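You operate a simulated robot arm through the tools that you are given. There is no shell and no other tool.

You are at the controls of a simulated two-armed robot. One attempt, no reset.

TASK
Pick up the can from the main shelf of the steel rack with one hand, pass it to the other hand and put it on the top of the work table. Set down upright: can.

It is judged by the outcome, as a careful person would: the job done as asked, and still so three seconds after it is handed in. It fails if anything else is knocked over, pushed out of place, dropped, spilled or broken.

THE ROBOT
Two 7-joint arms with three-finger grippers on one trunk, on a base that moves. Base frame: it is fixed to the floor where the robot stands at the start and does not move with it; the origin is under the middle of the robot, x ahead of it, y to its left, z up; the surface under the hand at the start is at about z = 700. Units: mm, degrees, N and s.
The left shoulder is at the start at [56, 154, 953], the right one opposite. With the tool pointing down near the work surface each hand reaches from about 260 to 660 mm from the robot's upright axis, wherever it stands, measured 20 degrees to its own side. Places, roughly: top of the work table [-1000, 1900, 900]. Payload 2.69 kg a hand.
The tool frame of a hand sits at the grasp point between the pads (the TCP): z along the fingers, y along the line on which they close. The tips reach 29 mm beyond it. The gripper opens to 120 mm; its body begins 78 mm behind the TCP.
Orientation is that of the tool frame in the base frame, as a unit quaternion [w, x, y, z]. With the fingers straight down and closing along the base's y, the tool's x points along the base's -x, its y along +y and its z along -z.

THE INTERFACE
- The arms move only by the tool jog_arm. It takes "left_targets", "right_targets" or both (then of equal length, played together; a hand with none holds still); each is a list that holds one entry, the list of rows, each a list of 6 numbers: the shift along the tool's x, y, z in m, then the turn, a rotation vector about the tool's x, y, z in degrees. In form: [[[dx, dy, dz, ax, ay, az], ...]]. A call has 1 to 20 rows; each row shifts and turns the commanded pose from where the row before left it, along the tool's axes as they then stand. "left_grip" and "right_grip" are, for a hand that has rows, the gripper command, from -1 (fully open) to 1 (shut), values between in proportion, set as the call begins (left out, the last holds). A row lasts 0.2 s, in which the tool goes at most 50 mm and 8.6 degrees; a call with a longer step from one row to the next is refused whole, and so is a gripper value outside its range. Where a pose cannot be reached the arm comes as near as it can. A force on the tool above 40 N (or 10 N above the force at the start of the call, whichever is more), or a blocked arm, ends the call early, and 0.2 s more pass. Each finger travels about 136.2 mm/s and halts on what it meets, pressing with about 26 N; the grip force reading is that of the motor and also rises with nothing between the fingers. The clock runs only during rows and for 0.2 s after the last one: add rows that do not move to give the fingers time. The reply holds the time, the measured pose of the TCP, the force on the tool along the base axes, the opening and the grip force, in the units named above and with some noise, with the torque about the TCP (base axes, N m) and any sound that the robot's microphone picked up.
- Cameras (640 x 400 px; columns grow to the right, rows downward): "scene" is now at [177.8, -12.2, 1121.1]; the picture's right is [-0.12, -0.99, 0.00], its down [-0.36, 0.04, -0.93] and it looks along [0.93, -0.11, -0.36] (base axes); focal length 227 px, centre (320, 200). "left" rides on the left gripper at [63, 0, -104] in its tool frame; the picture's right is [0.00, 1.00, 0.00], its down [-0.83, 0.00, -0.56] and it looks along [-0.56, 0.00, 0.83] (tool axes); focal length 275 px, centre (320, 200). "right" rides on the right gripper at [63, 0, -104] in its tool frame; the picture's right is [0.00, 1.00, 0.00], its down [-0.83, 0.00, -0.56] and it looks along [-0.56, 0.00, 0.83] (tool axes); focal length 275 px, centre (320, 200). There is no depth. A picture from a camera that has moved, and an enlarged one, comes with that camera's place and axes in the base frame and with its lens.
- snapshot(camera): a new picture of that camera. The clock stands still meanwhile.
- slide_trunk(by): moves the trunk up (or, below 0, down) by that many mm; the arms and the scene camera ride with it, the base frame stays. It gives what a move gives, with no picture.
- roll_base(legs): drives the robot by 1 to 6 legs, each [ahead, left, turn to the left] in mm, mm and degrees, along the robot's own axes; the way and the turn of a leg run together, so that a leg with both is an arc; at most 1500 mm and 180 degrees a leg. The arms and the cameras ride along, it lands a little off, and it stops where it bumps. It gives what a move gives.
- aim_head(pan, tilt): turns the head with the scene camera to pan (to the left, within 80 degrees either way) and tilt (down, from -29 to 69), counted from straight ahead of the robot (the tilt from the chest, where the trunk bows). It gives what a move gives.
- enlarge(camera, box): a new picture of the part [left, top, right, bottom] of that camera's present view, enlarged. The clock stands still meanwhile.
- job_done(): hands the job in; it is judged then, once.

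Places have to be worked out from the pictures, the camera data and where the tool is seen. Open the grippers and draw the arms clear of the work before you hand the job in, unless the task says otherwise.

The tools are called by a JSON object that holds its "name" and its "arguments". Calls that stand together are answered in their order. jog_arm: Moves the arms, as the interface text tells. Its arguments: {"type":"object","properties":{"left_targets":{"type":"array","items":{"type":"array","items":{"type":"array","items":{"type":"number"}}}},"left_grip":{"type":"number"},"right_targets":{"type":"array","items":{"type":"array","items":{"type":"array","items":{"type":"number"}}}},"right_grip":{"type":"number"}},"required":[]} The other tools are called the same way: slide_trunk (by) moves the trunk up or down; roll_base (legs) drives the base; aim_head (pan, tilt) turns the head that bears the scene camera; snapshot (camera) takes a picture; enlarge (camera, box) takes an enlarged picture of a part of a camera's view; job_done () hands the job in.

At the start:

```text
clock: 0.0
left_ee_pos: [395.8, 92.5, 1030.2]
left_orientation: [0.0, 0.0, 1.0, -0.001]
left_contact_force: [0.1, 0.0, 0.2]
left_moment: [-0.01, 0.0, 0.03]
left_finger_gap: 119.8
left_finger_force: 0.1
right_ee_pos: [370.2, -233.4, 977.2]
right_orientation: [0.0, 0.0, 1.0, 0.001]
right_contact_force: [-0.2, -0.1, 0.3]
right_moment: [0.02, 0.03, -0.01]
right_finger_gap: 120.1
right_finger_force: 0.2
trunk travel left (down, up): [-325.0, 113.0]
robot x, y, heading: [-1.6, 2.2, 0.0]
head pan, tilt (commanded): [-7.0, 21.0]
```

scene: 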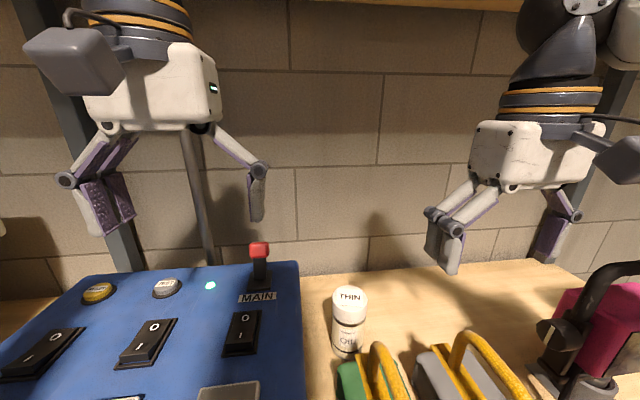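
right: 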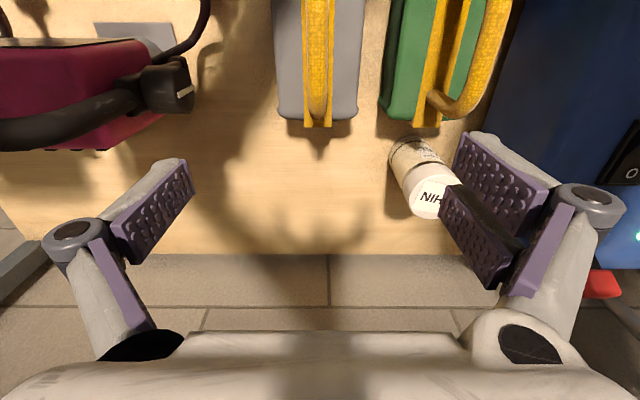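
left: 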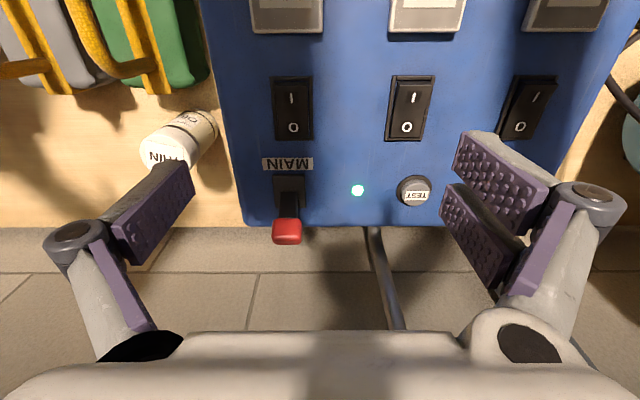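

I'll first look at the scene closely to identify the can and the surroundings.

{"name": "enlarge", "arguments": {"camera": "scene", "box": [240, 220, 480, 400]}}

{"name": "aim_head", "arguments": {"pan": -7, "tilt": 50}}

{"name": "snapshot", "arguments": {"camera": "scene"}}

```text
2.22 times, centred on (360, 310) of scene
camera zoom: at [177.8, -12.2, 1121.1], right [-0.12, -0.99, 0.0], down [-0.36, 0.04, -0.93], along [0.93, -0.11, -0.36], focal length 504 px, centre (231, -44)
```

zoom: 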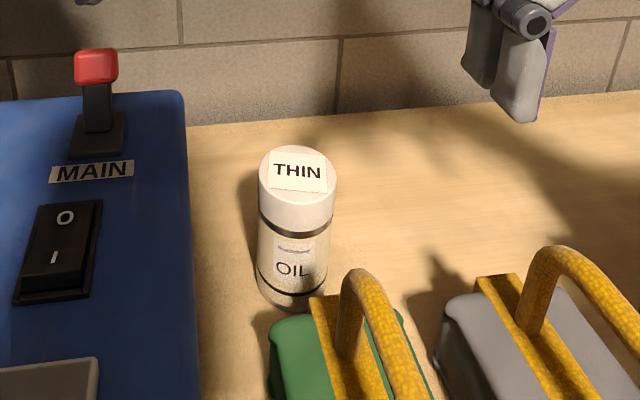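

```text
clock: 0.9
left_ee_pos: [395.4, 92.3, 1029.5]
left_orientation: [0.0, 0.0, 1.0, 0.0]
left_contact_force: [0.7, 1.0, 0.6]
left_moment: [0.01, -0.02, 0.0]
left_finger_gap: 120.0
left_finger_force: 0.0
right_ee_pos: [369.5, -233.4, 976.6]
right_orientation: [0.001, 0.0, 1.0, 0.0]
right_contact_force: [0.4, -0.4, 1.0]
right_moment: [-0.02, -0.01, -0.01]
right_finger_gap: 120.2
right_finger_force: 0.0
trunk travel left (down, up): [-325.0, 113.0]
robot x, y, heading: [0.6, 0.1, -0.1]
head pan, tilt (commanded): [-7.0, 50.0]
```

```text
taken
camera scene: at [162.0, -10.3, 1077.1], right [-0.12, -0.99, 0.0], down [-0.76, 0.09, -0.64], along [0.64, -0.08, -0.77], focal length 227 px, centre (320, 200)
```

scene: 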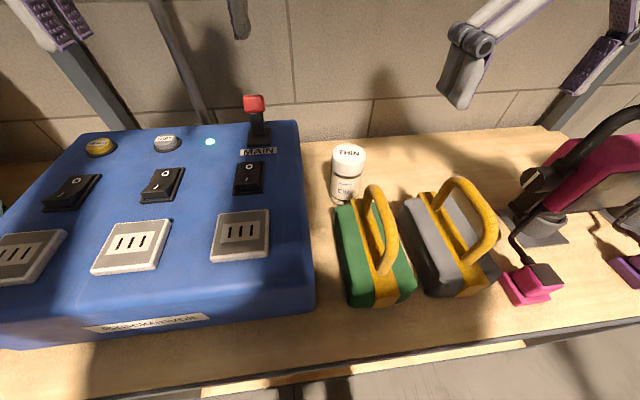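

The "THIN OIL" can stands behind the green handled block, near the blue switch box. I'll look at the rest of the shelf and toward the work table.

{"name": "aim_head", "arguments": {"pan": -50, "tilt": 30}}

{"name": "snapshot", "arguments": {"camera": "scene"}}

{"name": "aim_head", "arguments": {"pan": 50, "tilt": 30}}

{"name": "snapshot", "arguments": {"camera": "scene"}}

{"name": "aim_head", "arguments": {"pan": 80, "tilt": 10}}

{"name": "snapshot", "arguments": {"camera": "scene"}}

```text
clock: 2.0
left_ee_pos: [395.8, 92.3, 1029.4]
left_orientation: [0.0, 0.0, 1.0, 0.0]
left_contact_force: [0.3, -1.0, 1.1]
left_moment: [0.0, 0.01, 0.0]
left_finger_gap: 119.8
left_finger_force: 0.1
right_ee_pos: [368.9, -233.3, 976.8]
right_orientation: [0.0, 0.0, 1.0, 0.001]
right_contact_force: [-0.4, -0.2, -0.3]
right_moment: [-0.03, 0.02, -0.01]
right_finger_gap: 120.1
right_finger_force: 0.1
trunk travel left (down, up): [-325.0, 113.0]
robot x, y, heading: [-0.1, -1.3, -0.1]
head pan, tilt (commanded): [-50.0, 30.0]
```

```text
taken
camera scene: at [143.7, -70.1, 1106.6], right [-0.77, -0.64, 0.0], down [-0.32, 0.38, -0.87], along [0.56, -0.66, -0.5], focal length 227 px, centre (320, 200)
```

scene: 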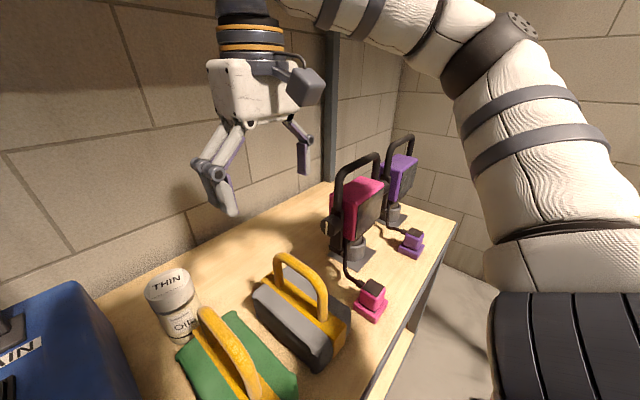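

```text
clock: 3.8
left_ee_pos: [396.2, 91.9, 1028.8]
left_orientation: [0.0, 0.0, 1.0, 0.0]
left_contact_force: [-0.9, -0.2, 0.9]
left_moment: [0.01, 0.0, -0.01]
left_finger_gap: 119.9
left_finger_force: 0.0
right_ee_pos: [369.6, -233.1, 976.3]
right_orientation: [0.0, -0.001, 1.0, 0.001]
right_contact_force: [0.5, 0.3, 0.5]
right_moment: [-0.02, 0.03, 0.0]
right_finger_gap: 120.1
right_finger_force: 0.0
trunk travel left (down, up): [-325.0, 113.0]
robot x, y, heading: [-0.5, -3.5, -0.3]
head pan, tilt (commanded): [50.0, 30.0]
```

```text
taken
camera scene: at [143.7, 68.3, 1106.6], right [0.77, -0.64, 0.0], down [-0.32, -0.38, -0.87], along [0.56, 0.66, -0.5], focal length 227 px, centre (320, 200)
```

scene: 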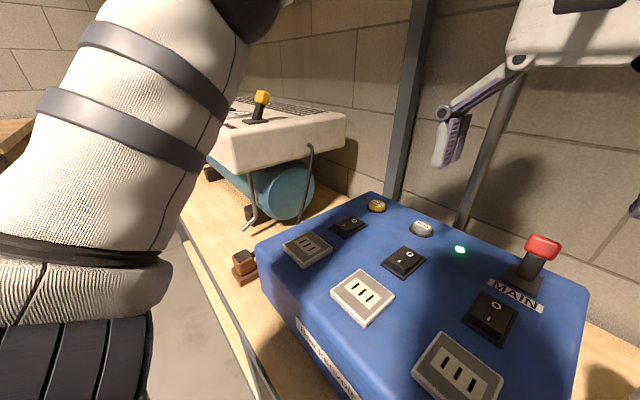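

```text
clock: 4.8
left_ee_pos: [396.4, 94.0, 1030.3]
left_orientation: [0.0, 0.0, 1.0, 0.0]
left_contact_force: [0.4, -0.1, -0.6]
left_moment: [0.01, 0.01, -0.02]
left_finger_gap: 120.1
left_finger_force: 0.1
right_ee_pos: [370.1, -233.8, 977.1]
right_orientation: [0.0, -0.001, 1.0, 0.0]
right_contact_force: [-0.8, 0.8, -0.1]
right_moment: [0.01, 0.01, 0.03]
right_finger_gap: 119.8
right_finger_force: 0.0
trunk travel left (down, up): [-325.0, 113.0]
robot x, y, heading: [-0.8, -0.3, -0.2]
head pan, tilt (commanded): [80.0, 10.0]
```

```text
taken
camera scene: at [101.7, 90.7, 1138.9], right [0.98, -0.17, 0.0], down [-0.03, -0.17, -0.98], along [0.17, 0.97, -0.17], focal length 227 px, centre (320, 200)
```

scene: 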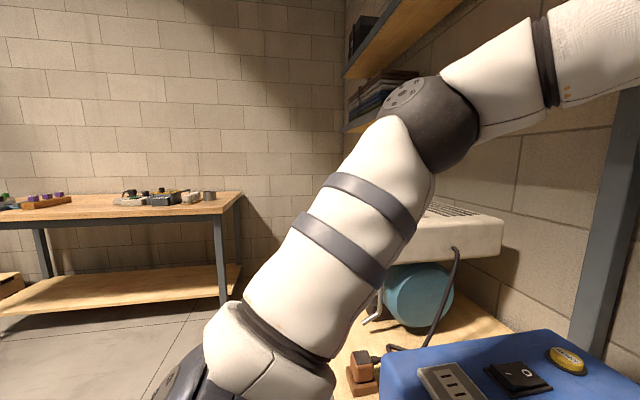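

The table seems to be behind-left of the robot, past the rack. I'll check what is above the main shelf (upper shelf clearance) and look at the can again at an angle.

{"name": "aim_head", "arguments": {"pan": 0, "tilt": -25}}

{"name": "snapshot", "arguments": {"camera": "scene"}}

{"name": "aim_head", "arguments": {"pan": -20, "tilt": 40}}

{"name": "snapshot", "arguments": {"camera": "scene"}}

{"name": "enlarge", "arguments": {"camera": "scene", "box": [180, 160, 340, 260]}}

```text
clock: 6.3
left_ee_pos: [396.2, 92.4, 1029.3]
left_orientation: [0.001, 0.001, 1.0, 0.0]
left_contact_force: [0.5, -0.9, -0.1]
left_moment: [0.0, -0.01, 0.0]
left_finger_gap: 120.2
left_finger_force: 0.0
right_ee_pos: [369.7, -233.0, 977.0]
right_orientation: [0.001, 0.0, 1.0, 0.0]
right_contact_force: [0.4, 0.3, 0.1]
right_moment: [-0.01, 0.03, 0.01]
right_finger_gap: 120.3
right_finger_force: 0.1
trunk travel left (down, up): [-325.0, 113.0]
robot x, y, heading: [-0.7, 2.0, -0.1]
head pan, tilt (commanded): [0.0, -25.0]
```

```text
taken
camera scene: at [156.5, -0.9, 1190.6], right [0.0, -1.0, 0.0], down [0.42, 0.0, -0.91], along [0.91, 0.0, 0.42], focal length 227 px, centre (320, 200)
```

scene: 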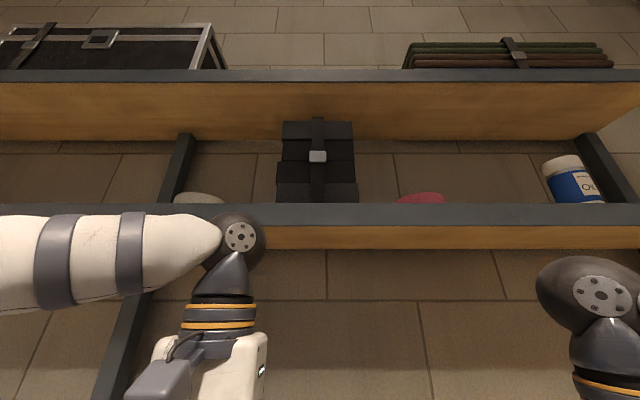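

```text
clock: 7.6
left_ee_pos: [396.0, 92.1, 1030.2]
left_orientation: [0.0, 0.0, 1.0, 0.001]
left_contact_force: [0.1, -0.7, -0.7]
left_moment: [0.02, 0.0, 0.02]
left_finger_gap: 119.8
left_finger_force: 0.2
right_ee_pos: [369.8, -233.5, 976.3]
right_orientation: [0.0, 0.0, 1.0, 0.001]
right_contact_force: [0.2, 0.4, 0.7]
right_moment: [0.02, 0.0, -0.01]
right_finger_gap: 119.8
right_finger_force: 0.1
trunk travel left (down, up): [-325.0, 113.0]
robot x, y, heading: [0.1, 0.7, -0.1]
head pan, tilt (commanded): [-20.0, 40.0]
```

```text
taken
camera scene: at [165.4, -30.0, 1091.3], right [-0.34, -0.94, 0.0], down [-0.6, 0.22, -0.77], along [0.72, -0.26, -0.64], focal length 227 px, centre (320, 200)
```

scene: 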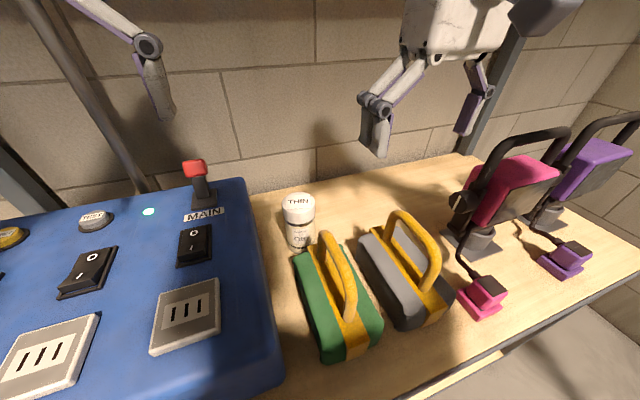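

```text
4.00 times, centred on (260, 210) of scene
camera zoom: at [165.4, -30.0, 1091.3], right [-0.34, -0.94, 0.0], down [-0.6, 0.22, -0.77], along [0.72, -0.26, -0.64], focal length 907 px, centre (560, 160)
```

zoom: 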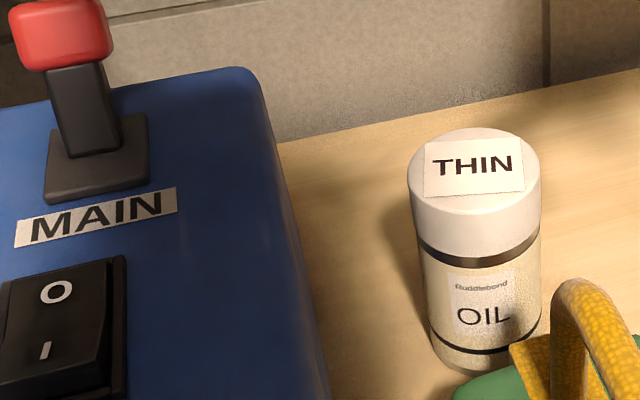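

The can is the THIN OIL one, with its cap top at roughly (490, -101, 806); there's an upper shelf at x≈525, z≈1310 to stay clear of. I'll pull the left hand back and to the left, and bring the right hand above the can to measure it.

{"name": "jog_arm", "arguments": {"left_targets": [[[0.0165, 0.027, -0.0075, 0, 0, 0], [0.0165, 0.027, -0.0075, 0, 0, 0], [0.0165, 0.027, -0.0075, 0, 0, 0], [0.0165, 0.027, -0.0075, 0, 0, 0], [0, 0, 0, 0, 0, 0], [0, 0, 0, 0, 0, 0], [0, 0, 0, 0, 0, 0], [0, 0, 0, 0, 0, 0]]], "right_targets": [[[0, 0, 0, 0, 0, 0], [0, 0, 0, 0, 0, 0], [-0.0192, 0.022, 0.0077, 0, 0, 0], [-0.0192, 0.022, 0.0077, 0, 0, 0], [-0.0192, 0.022, 0.0077, 0, 0, 0], [-0.0192, 0.022, 0.0077, 0, 0, 0], [-0.0192, 0.022, 0.0077, 0, 0, 0], [-0.0192, 0.022, 0.0077, 0, 0, 0]]]}}

{"name": "snapshot", "arguments": {"camera": "right"}}

{"name": "snapshot", "arguments": {"camera": "scene"}}

```text
clock: 9.4
left_ee_pos: [331.9, 196.3, 1046.9]
left_orientation: [0.0, 0.0, 1.0, -0.001]
left_contact_force: [0.4, -0.1, 0.2]
left_moment: [0.01, 0.01, 0.0]
left_finger_gap: 120.2
left_finger_force: 0.1
left hand out of reach, approached as far as the arm can: row 4
right_ee_pos: [486.6, -100.1, 930.4]
right_orientation: [0.0, 0.001, 1.0, -0.001]
right_contact_force: [-0.9, 0.6, -0.2]
right_moment: [-0.01, 0.0, -0.03]
right_finger_gap: 119.9
right_finger_force: 0.0
trunk travel left (down, up): [-325.0, 113.0]
robot x, y, heading: [-2.2, 1.2, 0.0]
head pan, tilt (commanded): [-20.0, 40.0]
```

```text
taken
camera right: at [423.0, -100.8, 1035.7], right [0.0, 1.0, 0.0], down [0.83, 0.0, 0.56], along [0.56, 0.0, -0.83], focal length 275 px, centre (320, 200)
```

right: 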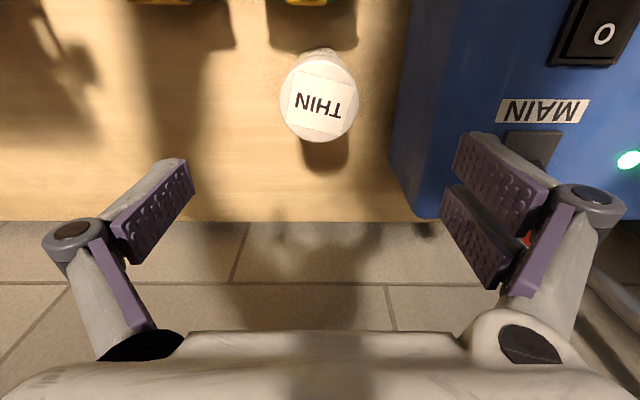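

```text
taken
camera scene: at [165.7, -29.6, 1091.2], right [-0.34, -0.94, 0.0], down [-0.6, 0.22, -0.77], along [0.72, -0.26, -0.64], focal length 227 px, centre (320, 200)
```

scene: 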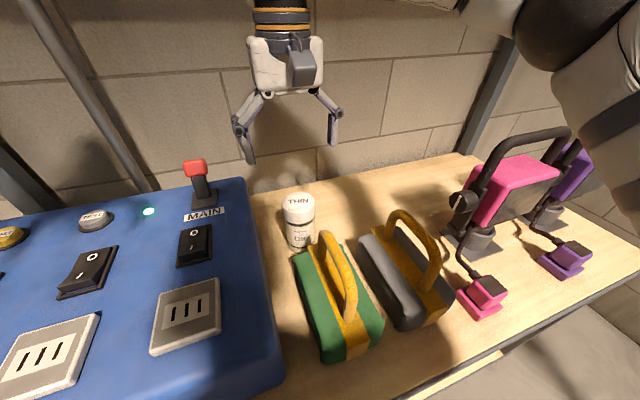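

Triangulating puts the cap top at about (477, -101, 819), ~60 mm diameter, with the box side at y≈-15. I'll narrow the right gripper to ~90 mm, align and go down partway, then re-check.

{"name": "jog_arm", "arguments": {"right_targets": [[[0.0095, -0.0005, 0.02, 0, 0, 0], [0, 0, 0.02, 0, 0, 0], [0, 0, 0.02, 0, 0, 0], [0, 0, 0, 0, 0, 0]]], "right_grip": -0.5}}

{"name": "snapshot", "arguments": {"camera": "right"}}

{"name": "enlarge", "arguments": {"camera": "scene", "box": [200, 80, 400, 280]}}

```text
clock: 10.4
left_ee_pos: [329.9, 195.1, 1046.4]
left_orientation: [0.001, 0.001, 1.0, 0.0]
left_contact_force: [-0.2, -0.3, 0.4]
left_moment: [-0.01, -0.03, 0.01]
left_finger_gap: 119.9
left_finger_force: 0.0
right_ee_pos: [476.1, -102.0, 870.7]
right_orientation: [0.001, 0.001, 1.0, 0.0]
right_contact_force: [-0.2, -1.6, 0.4]
right_moment: [0.01, 0.0, 0.02]
right_finger_gap: 90.1
right_finger_force: 0.2
trunk travel left (down, up): [-325.0, 113.0]
robot x, y, heading: [0.2, 2.0, -0.2]
head pan, tilt (commanded): [-20.0, 40.0]
```

```text
taken
camera right: at [413.5, -102.7, 975.9], right [0.0, 1.0, 0.0], down [0.83, 0.0, 0.56], along [0.56, 0.0, -0.83], focal length 275 px, centre (320, 200)
```

right: 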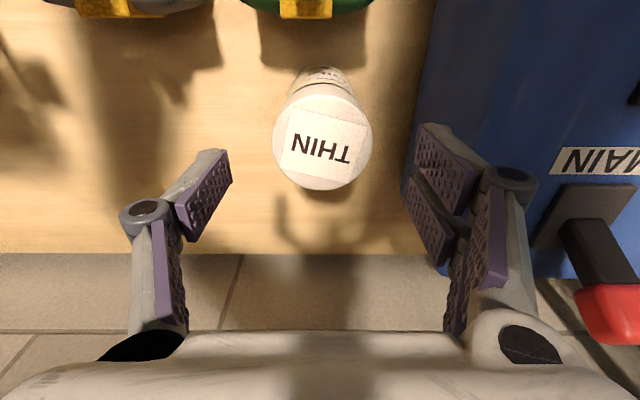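

```text
2.00 times, centred on (300, 180) of scene
camera zoom: at [165.4, -30.0, 1091.3], right [-0.34, -0.94, 0.0], down [-0.6, 0.22, -0.77], along [0.72, -0.26, -0.64], focal length 453 px, centre (360, 240)
```

zoom: 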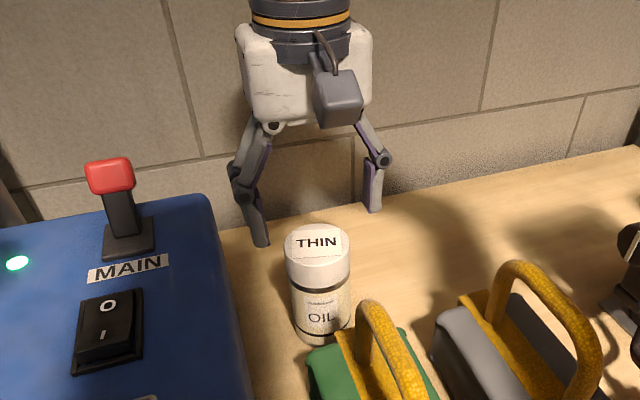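

The cap is centered under the gripper at (477, -101, ~818). I'll descend 64 mm so the pads surround the cap, leaving the fingers open to check first.

{"name": "jog_arm", "arguments": {"right_targets": [[[-0.0005, 0.001, 0.016, 0, 0, 0], [0, 0, 0.016, 0, 0, 0], [0, 0, 0.016, 0, 0, 0], [0, 0, 0.016, 0, 0, 0], [0, 0, 0, 0, 0, 0]]], "right_grip": -0.5}}

{"name": "snapshot", "arguments": {"camera": "right"}}

{"name": "enlarge", "arguments": {"camera": "scene", "box": [200, 80, 400, 280]}}

```text
clock: 11.6
left_ee_pos: [330.6, 195.8, 1046.5]
left_orientation: [0.001, 0.0, 1.0, -0.001]
left_contact_force: [-0.3, -0.5, -1.0]
left_moment: [-0.02, 0.0, -0.02]
left_finger_gap: 120.0
left_finger_force: 0.0
right_ee_pos: [476.8, -100.6, 805.9]
right_orientation: [0.0, 0.0, 1.0, 0.0]
right_contact_force: [-0.3, 0.9, 0.3]
right_moment: [-0.02, 0.04, 0.01]
right_finger_gap: 90.0
right_finger_force: 0.0
trunk travel left (down, up): [-325.0, 113.0]
robot x, y, heading: [3.5, -2.7, -0.2]
head pan, tilt (commanded): [-20.0, 40.0]
```

```text
taken
camera right: at [414.0, -102.1, 911.7], right [0.0, 1.0, 0.0], down [0.83, 0.0, 0.56], along [0.56, 0.0, -0.83], focal length 275 px, centre (320, 200)
```

right: 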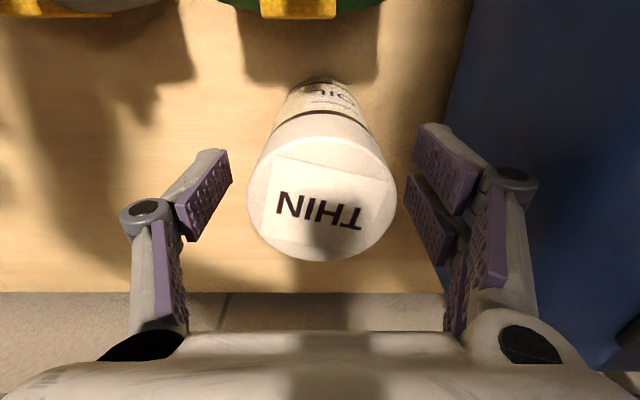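

```text
2.00 times, centred on (300, 180) of scene
camera zoom: at [165.4, -30.0, 1091.3], right [-0.34, -0.94, 0.0], down [-0.6, 0.22, -0.77], along [0.72, -0.26, -0.64], focal length 453 px, centre (360, 240)
```

zoom: 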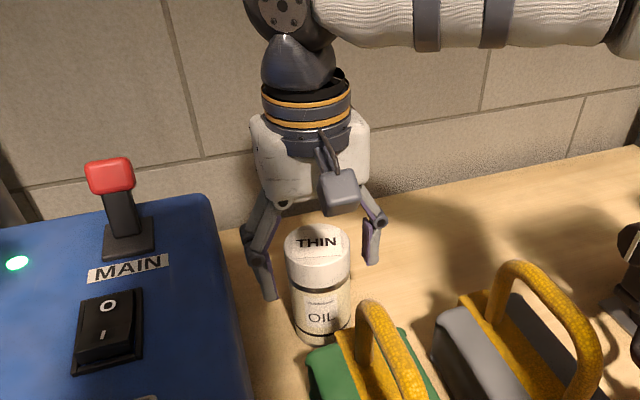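

The cap sits centered between the pads, TCP ~14 mm below the cap top. Now I'll close the right gripper with dwell rows.

{"name": "jog_arm", "arguments": {"right_targets": [[[0, 0, 0, 0, 0, 0], [0, 0, 0, 0, 0, 0], [0, 0, 0, 0, 0, 0], [0, 0, 0, 0, 0, 0]]], "right_grip": 1}}

{"name": "snapshot", "arguments": {"camera": "right"}}

```text
clock: 12.6
left_ee_pos: [330.8, 196.5, 1046.8]
left_orientation: [0.0, 0.0, 1.0, 0.0]
left_contact_force: [0.5, -0.2, 0.1]
left_moment: [-0.02, -0.01, -0.05]
left_finger_gap: 119.8
left_finger_force: 0.1
right_ee_pos: [476.5, -101.5, 806.8]
right_orientation: [0.0, 0.0, 1.0, 0.0]
right_contact_force: [-0.3, -0.6, 2.7]
right_moment: [0.05, -0.02, -0.04]
right_finger_gap: 59.6
right_finger_force: 25.8
trunk travel left (down, up): [-325.0, 113.0]
robot x, y, heading: [-0.8, -4.1, 0.2]
head pan, tilt (commanded): [-20.0, 40.0]
```

```text
taken
camera right: at [414.0, -102.1, 912.2], right [0.0, 1.0, 0.0], down [0.83, 0.0, 0.56], along [0.56, 0.0, -0.83], focal length 275 px, centre (320, 200)
```

right: 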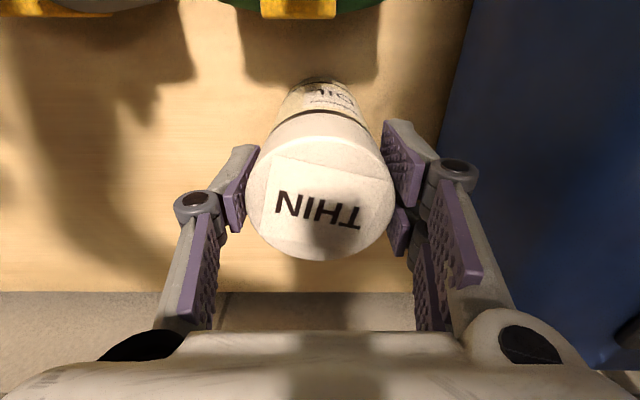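

The grip is firm (gap 59.6 mm, 25.8 N). I'll lift gently straight up and check the load.

{"name": "jog_arm", "arguments": {"right_targets": [[[0, 0, -0.004, 0, 0, 0], [0, 0, -0.008, 0, 0, 0], [0, 0, -0.014, 0, 0, 0], [0, 0, -0.016, 0, 0, 0], [0, 0, -0.016, 0, 0, 0], [0, 0, -0.016, 0, 0, 0], [0, 0, -0.014, 0, 0, 0], [0, 0, -0.008, 0, 0, 0], [0, 0, 0, 0, 0, 0]]], "right_grip": 1}}

{"name": "snapshot", "arguments": {"camera": "right"}}

{"name": "snapshot", "arguments": {"camera": "scene"}}

```text
clock: 14.6
left_ee_pos: [330.0, 195.3, 1046.0]
left_orientation: [-0.001, 0.0, 1.0, -0.001]
left_contact_force: [-0.9, -0.3, -0.4]
left_moment: [-0.02, 0.02, 0.01]
left_finger_gap: 120.2
left_finger_force: 0.0
right_ee_pos: [476.3, -101.3, 902.8]
right_orientation: [0.0, 0.0, 1.0, 0.001]
right_contact_force: [0.3, -0.6, -3.6]
right_moment: [0.03, 0.02, 0.01]
right_finger_gap: 59.8
right_finger_force: 26.5
trunk travel left (down, up): [-325.0, 113.0]
robot x, y, heading: [0.5, -1.0, -0.1]
head pan, tilt (commanded): [-20.0, 40.0]
```

```text
taken
camera right: at [414.5, -102.5, 1007.9], right [0.0, 1.0, 0.0], down [0.83, 0.0, 0.56], along [0.56, 0.0, -0.83], focal length 275 px, centre (320, 200)
```

right: 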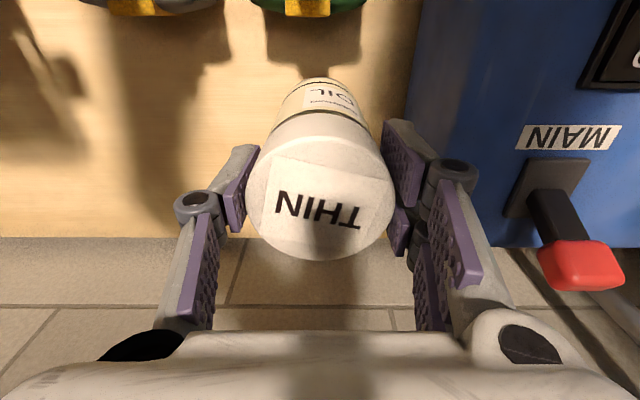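

```text
taken
camera scene: at [165.7, -30.0, 1091.2], right [-0.34, -0.94, 0.0], down [-0.6, 0.22, -0.77], along [0.72, -0.26, -0.64], focal length 227 px, centre (320, 200)
```

scene: 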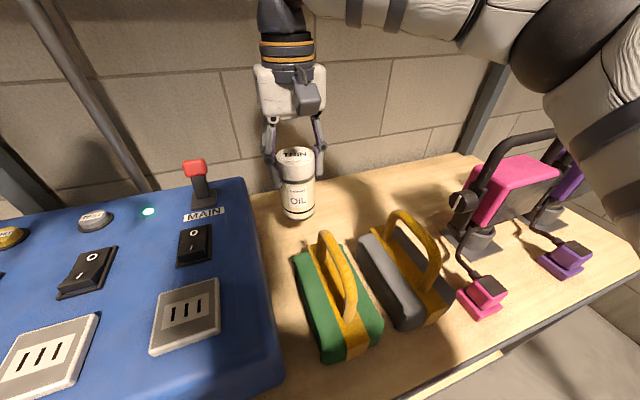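

The can is lifted cleanly (~0.36 kg). I'll raise it a bit more and then back the base away from the rack straight along -x to get free space for the hand-over.

{"name": "jog_arm", "arguments": {"right_targets": [[[0, 0, -0.01, 0, 0, 0], [0, 0, -0.015, 0, 0, 0], [0, 0, -0.015, 0, 0, 0], [0, 0, -0.015, 0, 0, 0], [0, 0, -0.01, 0, 0, 0], [0, 0, 0, 0, 0, 0]]], "right_grip": 1}}

{"name": "roll_base", "arguments": {"legs": [[-200, 0, 0]]}}

{"name": "snapshot", "arguments": {"camera": "scene"}}

```text
clock: 16.0
left_ee_pos: [330.5, 195.6, 1048.1]
left_orientation: [0.0, 0.0, 1.0, -0.001]
left_contact_force: [0.6, -0.4, -0.1]
left_moment: [-0.01, 0.0, -0.03]
left_finger_gap: 120.0
left_finger_force: 0.0
right_ee_pos: [476.9, -101.7, 967.5]
right_orientation: [0.0, 0.0, 1.0, 0.0]
right_contact_force: [-0.4, 0.4, -3.8]
right_moment: [0.03, -0.01, -0.04]
right_finger_gap: 60.0
right_finger_force: 26.0
trunk travel left (down, up): [-325.0, 113.0]
robot x, y, heading: [-3.2, 0.1, 0.1]
head pan, tilt (commanded): [-20.0, 40.0]
```

```text
clock: 17.7
left_ee_pos: [126.7, 196.2, 1046.4]
left_orientation: [0.001, 0.001, 1.0, -0.001]
left_contact_force: [0.3, -0.2, 1.0]
left_moment: [-0.02, -0.02, -0.02]
left_finger_gap: 119.6
left_finger_force: 0.1
right_ee_pos: [272.6, -102.3, 966.0]
right_orientation: [0.0, 0.001, 1.0, -0.001]
right_contact_force: [0.4, 0.9, -3.9]
right_moment: [0.01, -0.05, -0.04]
right_finger_gap: 59.8
right_finger_force: 26.1
trunk travel left (down, up): [-325.0, 113.0]
robot x, y, heading: [-201.8, 5.4, -0.2]
head pan, tilt (commanded): [-20.0, 40.0]
```

```text
taken
camera scene: at [-38.9, -30.1, 1091.3], right [-0.34, -0.94, 0.0], down [-0.6, 0.22, -0.77], along [0.72, -0.26, -0.64], focal length 227 px, centre (320, 200)
```

scene: 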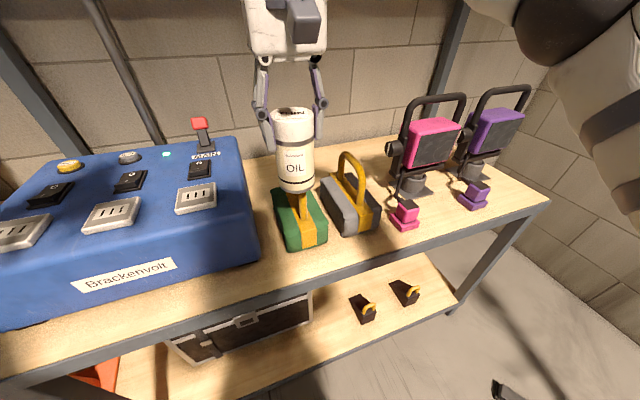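

The can is out over open space. I'll look to the left for the table and route.

{"name": "aim_head", "arguments": {"pan": 80, "tilt": 15}}

{"name": "snapshot", "arguments": {"camera": "scene"}}

{"name": "enlarge", "arguments": {"camera": "scene", "box": [0, 100, 280, 300]}}

{"name": "aim_head", "arguments": {"pan": -80, "tilt": 30}}

{"name": "snapshot", "arguments": {"camera": "scene"}}

```text
clock: 19.4
left_ee_pos: [126.5, 193.2, 1045.9]
left_orientation: [0.0, 0.0, 1.0, -0.001]
left_contact_force: [-1.2, -0.3, 0.4]
left_moment: [-0.02, 0.0, 0.04]
left_finger_gap: 120.0
left_finger_force: 0.0
right_ee_pos: [273.7, -101.3, 967.0]
right_orientation: [0.0, 0.0, 1.0, 0.0]
right_contact_force: [-1.0, -0.5, -4.4]
right_moment: [0.03, 0.03, -0.02]
right_finger_gap: 60.0
right_finger_force: 26.2
trunk travel left (down, up): [-325.0, 113.0]
robot x, y, heading: [-206.6, 2.9, -0.3]
head pan, tilt (commanded): [80.0, 15.0]
```

```text
taken
camera scene: at [-101.7, 91.0, 1130.8], right [0.98, -0.18, 0.0], down [-0.05, -0.25, -0.97], along [0.17, 0.95, -0.26], focal length 227 px, centre (320, 200)
```

scene: 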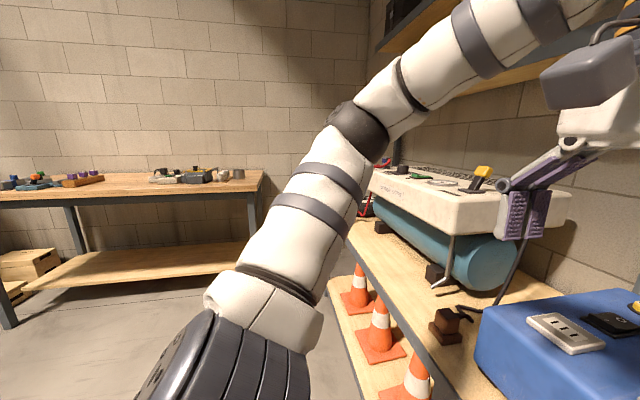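

```text
2.00 times, centred on (140, 200) of scene
camera zoom: at [-101.7, 91.0, 1130.8], right [0.98, -0.18, 0.0], down [-0.05, -0.25, -0.97], along [0.17, 0.95, -0.26], focal length 453 px, centre (680, 200)
```

zoom: 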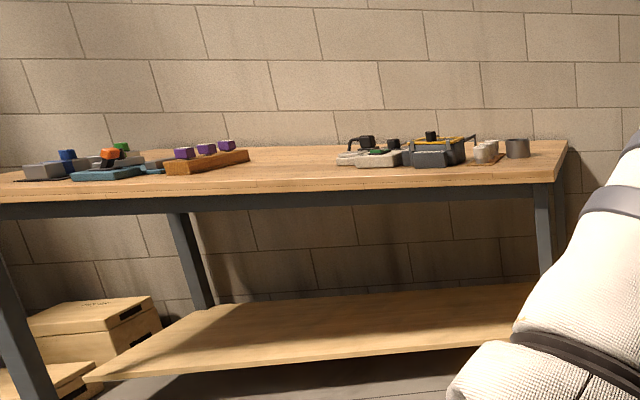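

```text
clock: 21.9
left_ee_pos: [126.7, 194.6, 1046.1]
left_orientation: [-0.001, 0.002, 1.0, -0.001]
left_contact_force: [-0.4, -0.1, -0.1]
left_moment: [0.02, 0.0, 0.02]
left_finger_gap: 120.1
left_finger_force: 0.1
right_ee_pos: [273.4, -102.2, 967.2]
right_orientation: [0.0, 0.001, 1.0, 0.001]
right_contact_force: [-0.1, 0.5, -3.8]
right_moment: [0.0, 0.01, 0.01]
right_finger_gap: 60.1
right_finger_force: 26.3
trunk travel left (down, up): [-325.0, 113.0]
robot x, y, heading: [-202.8, 4.6, -0.1]
head pan, tilt (commanded): [-80.0, 30.0]
```

```text
taken
camera scene: at [-102.6, -90.0, 1106.6], right [-0.99, -0.17, 0.0], down [-0.09, 0.49, -0.87], along [0.15, -0.85, -0.5], focal length 227 px, centre (320, 200)
```

scene: 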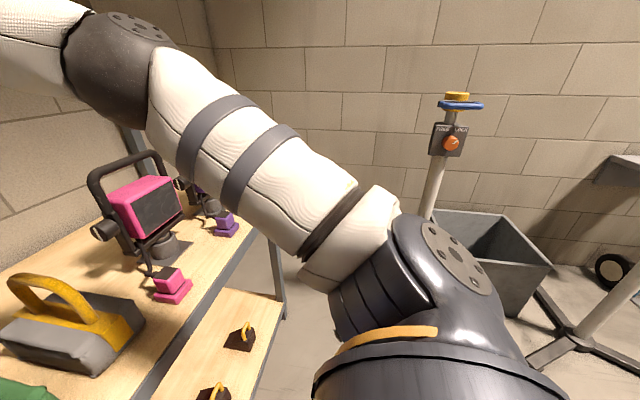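

The table lies along +y with free front-edge space; there's clear floor between. I'll back up another 100 mm and turn left 90° to face the table and see the surroundings before doing the hand-over.

{"name": "aim_head", "arguments": {"pan": 0, "tilt": 20}}

{"name": "roll_base", "arguments": {"legs": [[-100, 0, 0], [0, 0, 45]]}}

{"name": "snapshot", "arguments": {"camera": "scene"}}

```text
clock: 23.4
left_ee_pos: [128.1, 195.2, 1046.2]
left_orientation: [-0.001, 0.001, 1.0, -0.002]
left_contact_force: [-0.1, 0.6, -0.5]
left_moment: [-0.01, 0.02, -0.02]
left_finger_gap: 120.1
left_finger_force: 0.2
right_ee_pos: [272.9, -101.0, 966.9]
right_orientation: [0.0, 0.0, 1.0, 0.0]
right_contact_force: [0.4, 0.4, -3.6]
right_moment: [0.03, 0.02, -0.01]
right_finger_gap: 60.0
right_finger_force: 25.7
trunk travel left (down, up): [-325.0, 113.0]
robot x, y, heading: [-200.2, -0.5, -0.2]
head pan, tilt (commanded): [0.0, 20.0]
```

```text
clock: 26.6
left_ee_pos: [-204.3, 371.7, 1045.7]
left_orientation: [0.001, -0.382, 0.924, 0.0]
left_contact_force: [-1.1, 1.0, -0.1]
left_moment: [0.02, 0.0, 0.01]
left_finger_gap: 119.8
left_finger_force: 0.1
right_ee_pos: [108.5, 265.4, 966.5]
right_orientation: [0.0, -0.38, 0.925, -0.001]
right_contact_force: [0.6, -0.6, -3.5]
right_moment: [-0.01, -0.01, 0.01]
right_finger_gap: 59.9
right_finger_force: 25.7
trunk travel left (down, up): [-325.0, 113.0]
robot x, y, heading: [-299.3, 1.8, 45.0]
head pan, tilt (commanded): [0.0, 20.0]
```

```text
taken
camera scene: at [-174.4, 126.3, 1122.6], right [0.71, -0.71, 0.0], down [-0.24, -0.24, -0.94], along [0.67, 0.66, -0.34], focal length 227 px, centre (320, 200)
```

scene: 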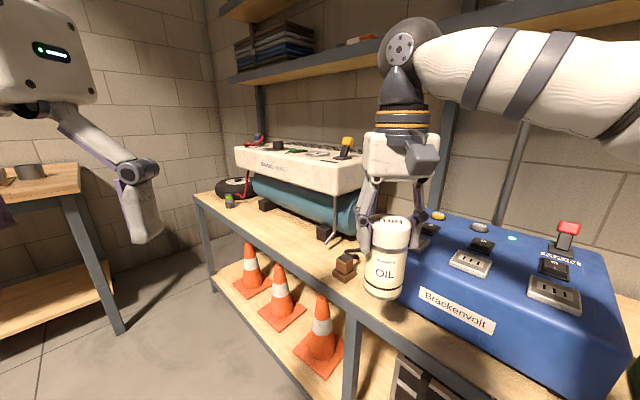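

The turn went cleanly and the can is stable. I'll turn the remaining 45° to face the table.

{"name": "roll_base", "arguments": {"legs": [[0, 0, 45]]}}

{"name": "snapshot", "arguments": {"camera": "scene"}}

{"name": "aim_head", "arguments": {"pan": 70, "tilt": 20}}

{"name": "snapshot", "arguments": {"camera": "scene"}}

```text
clock: 29.1
left_ee_pos: [-494.5, 331.4, 1046.6]
left_orientation: [0.001, -0.706, 0.708, 0.0]
left_contact_force: [-0.5, 0.4, -0.4]
left_moment: [0.0, 0.0, 0.02]
left_finger_gap: 119.9
left_finger_force: 0.0
right_ee_pos: [-198.4, 476.9, 966.9]
right_orientation: [0.0, -0.706, 0.708, 0.0]
right_contact_force: [-1.0, 0.2, -4.0]
right_moment: [-0.01, -0.02, 0.01]
right_finger_gap: 59.7
right_finger_force: 25.4
trunk travel left (down, up): [-325.0, 113.0]
robot x, y, heading: [-298.3, -1.2, 89.8]
head pan, tilt (commanded): [0.0, 20.0]
```

```text
taken
camera scene: at [-301.1, 179.2, 1122.6], right [1.0, 0.0, 0.0], down [0.0, -0.34, -0.94], along [0.0, 0.94, -0.34], focal length 227 px, centre (320, 200)
```

scene: 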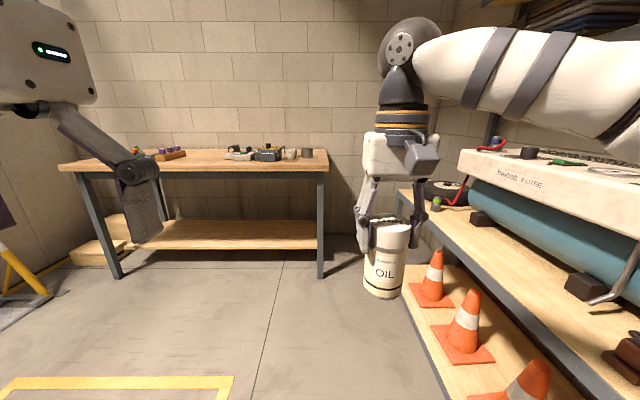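

```text
clock: 30.5
left_ee_pos: [-494.9, 333.3, 1046.5]
left_orientation: [0.002, -0.706, 0.709, 0.0]
left_contact_force: [0.1, -0.6, 0.9]
left_moment: [-0.01, 0.01, 0.0]
left_finger_gap: 120.2
left_finger_force: 0.0
right_ee_pos: [-197.4, 476.6, 966.7]
right_orientation: [0.001, -0.706, 0.708, 0.0]
right_contact_force: [0.9, -0.6, -3.5]
right_moment: [-0.02, -0.01, -0.03]
right_finger_gap: 60.1
right_finger_force: 25.3
trunk travel left (down, up): [-325.0, 113.0]
robot x, y, heading: [-305.6, -1.6, 89.7]
head pan, tilt (commanded): [70.0, 20.0]
```

```text
taken
camera scene: at [-388.7, 118.3, 1122.6], right [0.35, 0.94, 0.0], down [0.32, -0.12, -0.94], along [-0.88, 0.33, -0.34], focal length 227 px, centre (320, 200)
```

scene: 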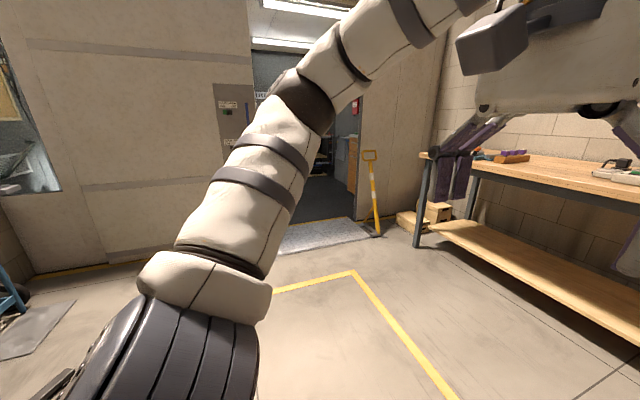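

The floor to the table is clear (yellow tape lines only). I'll zoom in on the table to work out its edge and height.

{"name": "aim_head", "arguments": {"pan": 0, "tilt": 20}}

{"name": "enlarge", "arguments": {"camera": "scene", "box": [60, 120, 340, 295]}}

{"name": "enlarge", "arguments": {"camera": "scene", "box": [180, 130, 340, 230]}}

```text
clock: 31.9
left_ee_pos: [-494.2, 333.3, 1046.6]
left_orientation: [0.001, -0.706, 0.708, 0.0]
left_contact_force: [-1.2, -0.1, -0.3]
left_moment: [-0.01, 0.0, 0.02]
left_finger_gap: 119.9
left_finger_force: 0.0
right_ee_pos: [-198.6, 476.1, 967.3]
right_orientation: [0.0, -0.707, 0.708, 0.0]
right_contact_force: [0.4, 0.2, -3.7]
right_moment: [0.0, -0.02, -0.02]
right_finger_gap: 59.9
right_finger_force: 26.4
trunk travel left (down, up): [-325.0, 113.0]
robot x, y, heading: [-300.2, -1.4, 89.8]
head pan, tilt (commanded): [0.0, 20.0]
```

```text
2.29 times, centred on (200, 208) of scene
camera zoom: at [-301.1, 179.2, 1122.6], right [1.0, 0.0, 0.0], down [0.0, -0.34, -0.94], along [0.0, 0.94, -0.34], focal length 518 px, centre (594, 183)
```

zoom: 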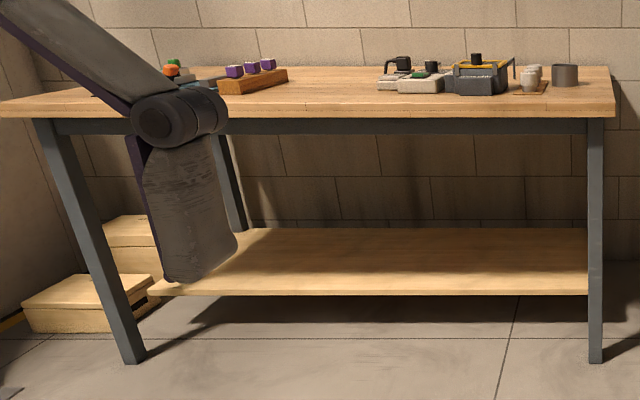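

```text
4.00 times, centred on (260, 180) of scene
camera zoom: at [-301.1, 179.2, 1122.6], right [1.0, 0.0, 0.0], down [0.0, -0.34, -0.94], along [0.0, 0.94, -0.34], focal length 907 px, centre (560, 280)
```

zoom: 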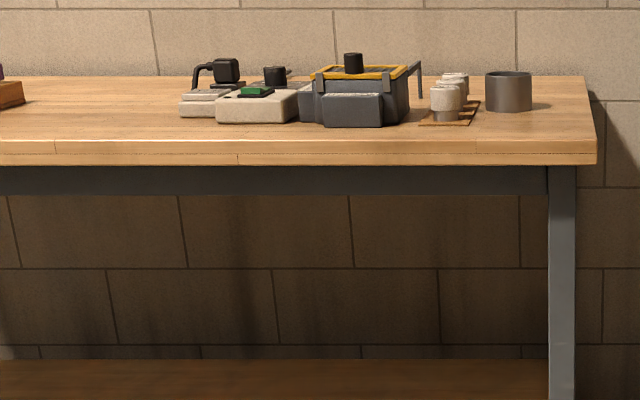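

The table's front edge is about y≈1555 and its top z≈850; a free stretch is around x≈-1060 between the devices and the purple-knob board. For the hand-over I'll first raise the trunk by 100 mm so that both arms work lower relative to the shoulders.

{"name": "slide_trunk", "arguments": {"by": 100}}

{"name": "jog_arm", "arguments": {"left_targets": [[[-0.025, 0, 0.035, 0, 0, 0], [-0.025, 0, 0.035, 0, 0, 0], [-0.025, 0, 0.035, 0, 0, 0], [-0.025, 0, 0.035, 0, 0, 0], [-0.025, 0, 0.035, 0, 0, 0], [0, 0, 0, 0, 0, 0], [0, 0, 0, 0, 0, 0]]], "right_targets": [[[-0.016, 0.004, 0.024, 0, 0, 0], [-0.016, 0.008, 0.028, 0, 0, 0], [-0.016, 0.008, 0.028, 0, 0, 0], [-0.016, 0.008, 0.028, 0, 0, 0], [-0.016, 0.008, 0.028, 0, 0, 0], [-0.01, 0.004, 0.02, 0, 0, 0], [0, 0, 0, 0, 0, 0]]], "left_grip": -0.5, "right_grip": 1}}

{"name": "snapshot", "arguments": {"camera": "scene"}}

```text
clock: 33.2
left_ee_pos: [-495.7, 332.7, 1146.2]
left_orientation: [-0.001, -0.706, 0.708, -0.001]
left_contact_force: [-0.5, 0.6, 0.1]
left_moment: [-0.03, 0.01, 0.01]
left_finger_gap: 119.9
left_finger_force: 0.0
right_ee_pos: [-197.7, 476.9, 1064.9]
right_orientation: [-0.001, -0.705, 0.709, -0.001]
right_contact_force: [1.1, 0.4, -3.8]
right_moment: [-0.04, 0.03, -0.02]
right_finger_gap: 59.9
right_finger_force: 26.3
trunk travel left (down, up): [-425.0, 13.0]
robot x, y, heading: [-299.7, 2.6, 89.8]
head pan, tilt (commanded): [0.0, 20.0]
```

```text
clock: 34.8
left_ee_pos: [-496.0, 458.4, 970.0]
left_orientation: [0.001, -0.706, 0.709, 0.0]
left_contact_force: [0.3, 0.7, 0.4]
left_moment: [-0.01, 0.02, 0.02]
left_finger_gap: 90.0
left_finger_force: 0.1
right_ee_pos: [-239.9, 545.2, 920.9]
right_orientation: [-0.001, -0.706, 0.709, -0.001]
right_contact_force: [0.9, 0.3, -4.2]
right_moment: [0.0, -0.02, -0.01]
right_finger_gap: 60.1
right_finger_force: 26.5
right hand out of reach, approached as far as the arm can: row 5, 6
trunk travel left (down, up): [-425.0, 13.0]
robot x, y, heading: [-300.1, 0.5, 89.6]
head pan, tilt (commanded): [0.0, 20.0]
```

```text
taken
camera scene: at [-301.4, 112.0, 1238.9], right [1.0, 0.0, 0.0], down [0.0, -0.34, -0.94], along [0.0, 0.94, -0.34], focal length 227 px, centre (320, 200)
```

scene: 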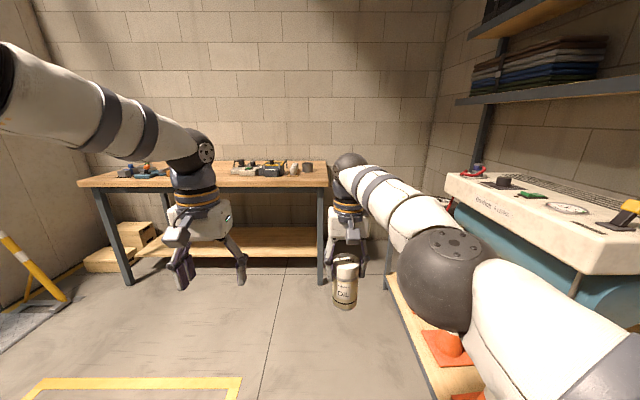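

The right arm reached its limit near 545 mm ahead (the shoulders moved back as the trunk rose). I'll bring the can 45 mm back in, lower the left hand, and then pitch the left hand to point forward (15° below horizontal).

{"name": "jog_arm", "arguments": {"left_targets": [[[-0.005, 0, 0.025, 0, 0, 0], [-0.005, 0, 0.025, 0, 0, 0], [-0.005, 0, 0.025, 0, 0, 0], [-0.005, 0, 0.025, 0, 0, 0], [-0.005, 0, 0.02, 0, 0, 0], [0, 0, 0, 0, 0, 0]]], "right_targets": [[[0.013, 0, 0, 0, 0, 0], [0.015, 0, 0, 0, 0, 0], [0.015, 0, 0, 0, 0, 0], [0.015, 0, 0, 0, 0, 0], [0.01, 0, 0, 0, 0, 0], [0, 0, 0, 0, 0, 0]]], "left_grip": -0.5, "right_grip": 1}}

{"name": "jog_arm", "arguments": {"left_targets": [[[0, 0, 0, 0, -8.3333, 0], [0, 0, 0, 0, -8.3333, 0], [0, 0, 0, 0, -8.3333, 0], [0, 0, 0, 0, -8.3333, 0], [0, 0, 0, 0, -8.3333, 0], [0, 0, 0, 0, -8.3333, 0], [0, 0, 0, 0, -8.3333, 0], [0, 0, 0, 0, -8.3333, 0], [0, 0, 0, 0, -8.3333, 0], [0, 0, 0, 0, 0, 0]]], "left_grip": -0.5}}

{"name": "snapshot", "arguments": {"camera": "scene"}}

{"name": "snapshot", "arguments": {"camera": "left"}}

```text
clock: 36.2
left_ee_pos: [-492.9, 482.0, 850.1]
left_orientation: [0.001, -0.706, 0.709, 0.0]
left_contact_force: [-0.1, -0.3, -1.2]
left_moment: [-0.02, -0.01, -0.01]
left_finger_gap: 90.0
left_finger_force: 0.1
right_ee_pos: [-250.0, 540.2, 927.5]
right_orientation: [-0.001, -0.706, 0.708, -0.001]
right_contact_force: [0.5, 0.4, -4.8]
right_moment: [-0.02, 0.03, -0.02]
right_finger_gap: 59.8
right_finger_force: 25.7
right hand out of reach, approached as far as the arm can: row 1, 2, 3, 4, 5
trunk travel left (down, up): [-425.0, 13.0]
robot x, y, heading: [-303.1, -1.0, 89.6]
head pan, tilt (commanded): [0.0, 20.0]
```

```text
clock: 38.4
left_ee_pos: [-493.3, 481.3, 852.2]
left_orientation: [0.432, -0.56, 0.561, 0.43]
left_contact_force: [1.0, 0.8, 0.0]
left_moment: [-0.01, -0.02, 0.01]
left_finger_gap: 89.8
left_finger_force: 0.0
right_ee_pos: [-249.6, 540.3, 927.2]
right_orientation: [-0.001, -0.705, 0.709, 0.0]
right_contact_force: [0.2, -0.5, -4.1]
right_moment: [-0.01, -0.03, 0.02]
right_finger_gap: 59.9
right_finger_force: 26.0
trunk travel left (down, up): [-425.0, 13.0]
robot x, y, heading: [-297.8, 3.5, 90.0]
head pan, tilt (commanded): [0.0, 20.0]
```

```text
taken
camera scene: at [-301.2, 111.5, 1239.0], right [1.0, 0.0, 0.0], down [0.0, -0.34, -0.94], along [0.0, 0.94, -0.34], focal length 227 px, centre (320, 200)
```

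scene: 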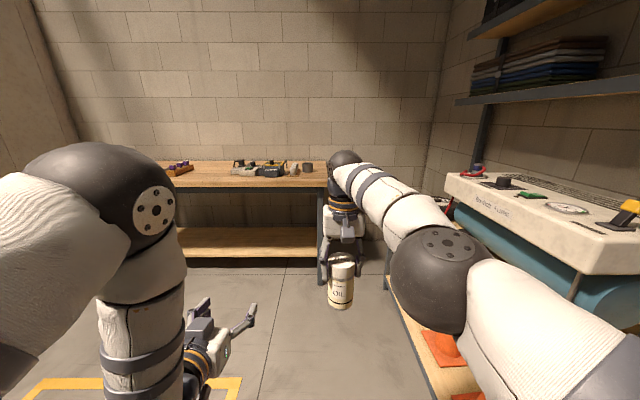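

```text
taken
camera left: at [-494.5, 365.1, 817.9], right [-1.0, 0.0, 0.0], down [0.0, -0.32, 0.95], along [0.01, 0.95, 0.32], focal length 275 px, centre (320, 200)
```

left: 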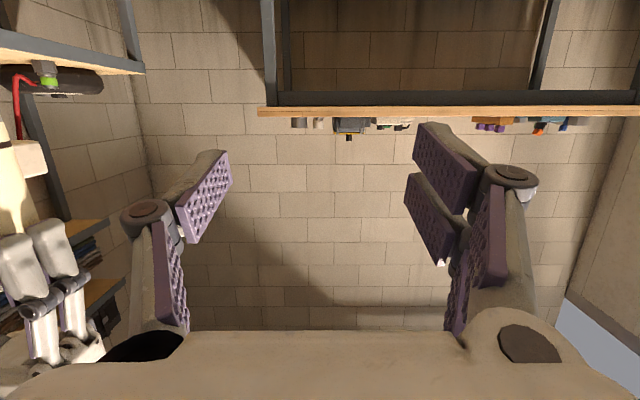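

The left hand pitched fine, but the right arm reports out of reach in this trunk posture (its elbow is low). I'll raise the right hand a bit to get back into its range and see where it goes.

{"name": "jog_arm", "arguments": {"right_targets": [[[0, 0, -0.02, 0, 0, 0], [0, 0, -0.02, 0, 0, 0], [0, 0, -0.02, 0, 0, 0], [0, 0, -0.02, 0, 0, 0], [0, 0, 0, 0, 0, 0], [0, 0, 0, 0, 0, 0]]], "right_grip": 1}}

{"name": "snapshot", "arguments": {"camera": "scene"}}

```text
clock: 39.8
left_ee_pos: [-494.1, 481.3, 852.2]
left_orientation: [0.432, -0.56, 0.562, 0.429]
left_contact_force: [0.0, -0.9, 0.8]
left_moment: [-0.02, -0.02, -0.01]
left_finger_gap: 90.0
left_finger_force: 0.0
right_ee_pos: [-248.9, 524.3, 1006.5]
right_orientation: [-0.001, -0.706, 0.708, 0.0]
right_contact_force: [-0.5, 0.2, -4.0]
right_moment: [-0.03, -0.01, 0.02]
right_finger_gap: 60.0
right_finger_force: 26.0
right hand out of reach, approached as far as the arm can: row 2, 3, 4
trunk travel left (down, up): [-425.0, 13.0]
robot x, y, heading: [-303.6, -1.6, 90.0]
head pan, tilt (commanded): [0.0, 20.0]
```

```text
taken
camera scene: at [-301.3, 111.7, 1238.9], right [1.0, 0.0, 0.0], down [0.0, -0.34, -0.94], along [0.0, 0.94, -0.34], focal length 227 px, centre (320, 200)
```

scene: 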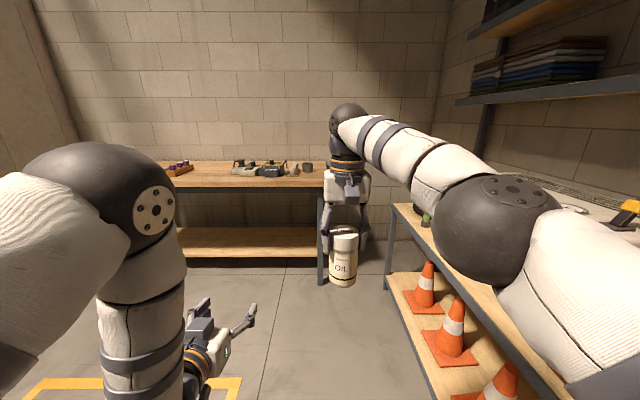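

The right arm looks nearly straight, i.e. at its maximum reach. I'll pull the right hand in toward the robot by ~60 mm and see how it responds.

{"name": "jog_arm", "arguments": {"right_targets": [[[0.015, 0, 0, 0, 0, 0], [0.015, 0, 0, 0, 0, 0], [0.015, 0, 0, 0, 0, 0], [0.015, 0, 0, 0, 0, 0], [0, 0, 0, 0, 0, 0], [0, 0, 0, 0, 0, 0]]], "right_grip": 1}}

{"name": "snapshot", "arguments": {"camera": "right"}}

```text
clock: 41.2
left_ee_pos: [-494.5, 481.8, 850.8]
left_orientation: [0.432, -0.56, 0.562, 0.429]
left_contact_force: [-0.4, 0.0, -0.4]
left_moment: [0.01, 0.01, 0.0]
left_finger_gap: 90.0
left_finger_force: 0.1
right_ee_pos: [-249.2, 464.0, 1005.3]
right_orientation: [0.0, -0.706, 0.708, 0.0]
right_contact_force: [-0.4, -0.1, -3.9]
right_moment: [-0.01, -0.02, 0.02]
right_finger_gap: 60.1
right_finger_force: 26.3
trunk travel left (down, up): [-425.0, 13.0]
robot x, y, heading: [-302.0, -1.5, 89.8]
head pan, tilt (commanded): [0.0, 20.0]
```

```text
taken
camera right: at [-248.4, 399.7, 1111.3], right [-1.0, 0.0, 0.0], down [0.0, 0.83, 0.56], along [0.0, 0.56, -0.83], focal length 275 px, centre (320, 200)
```

right: 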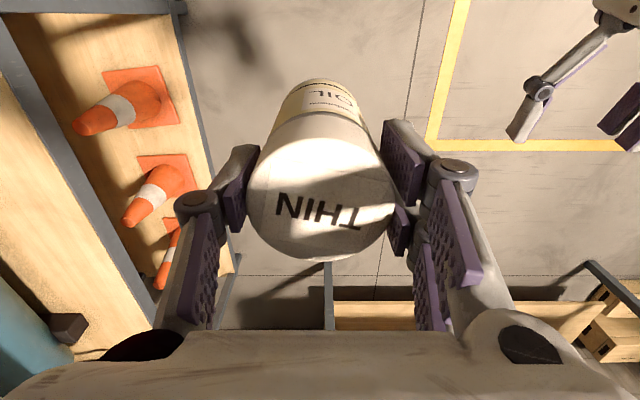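

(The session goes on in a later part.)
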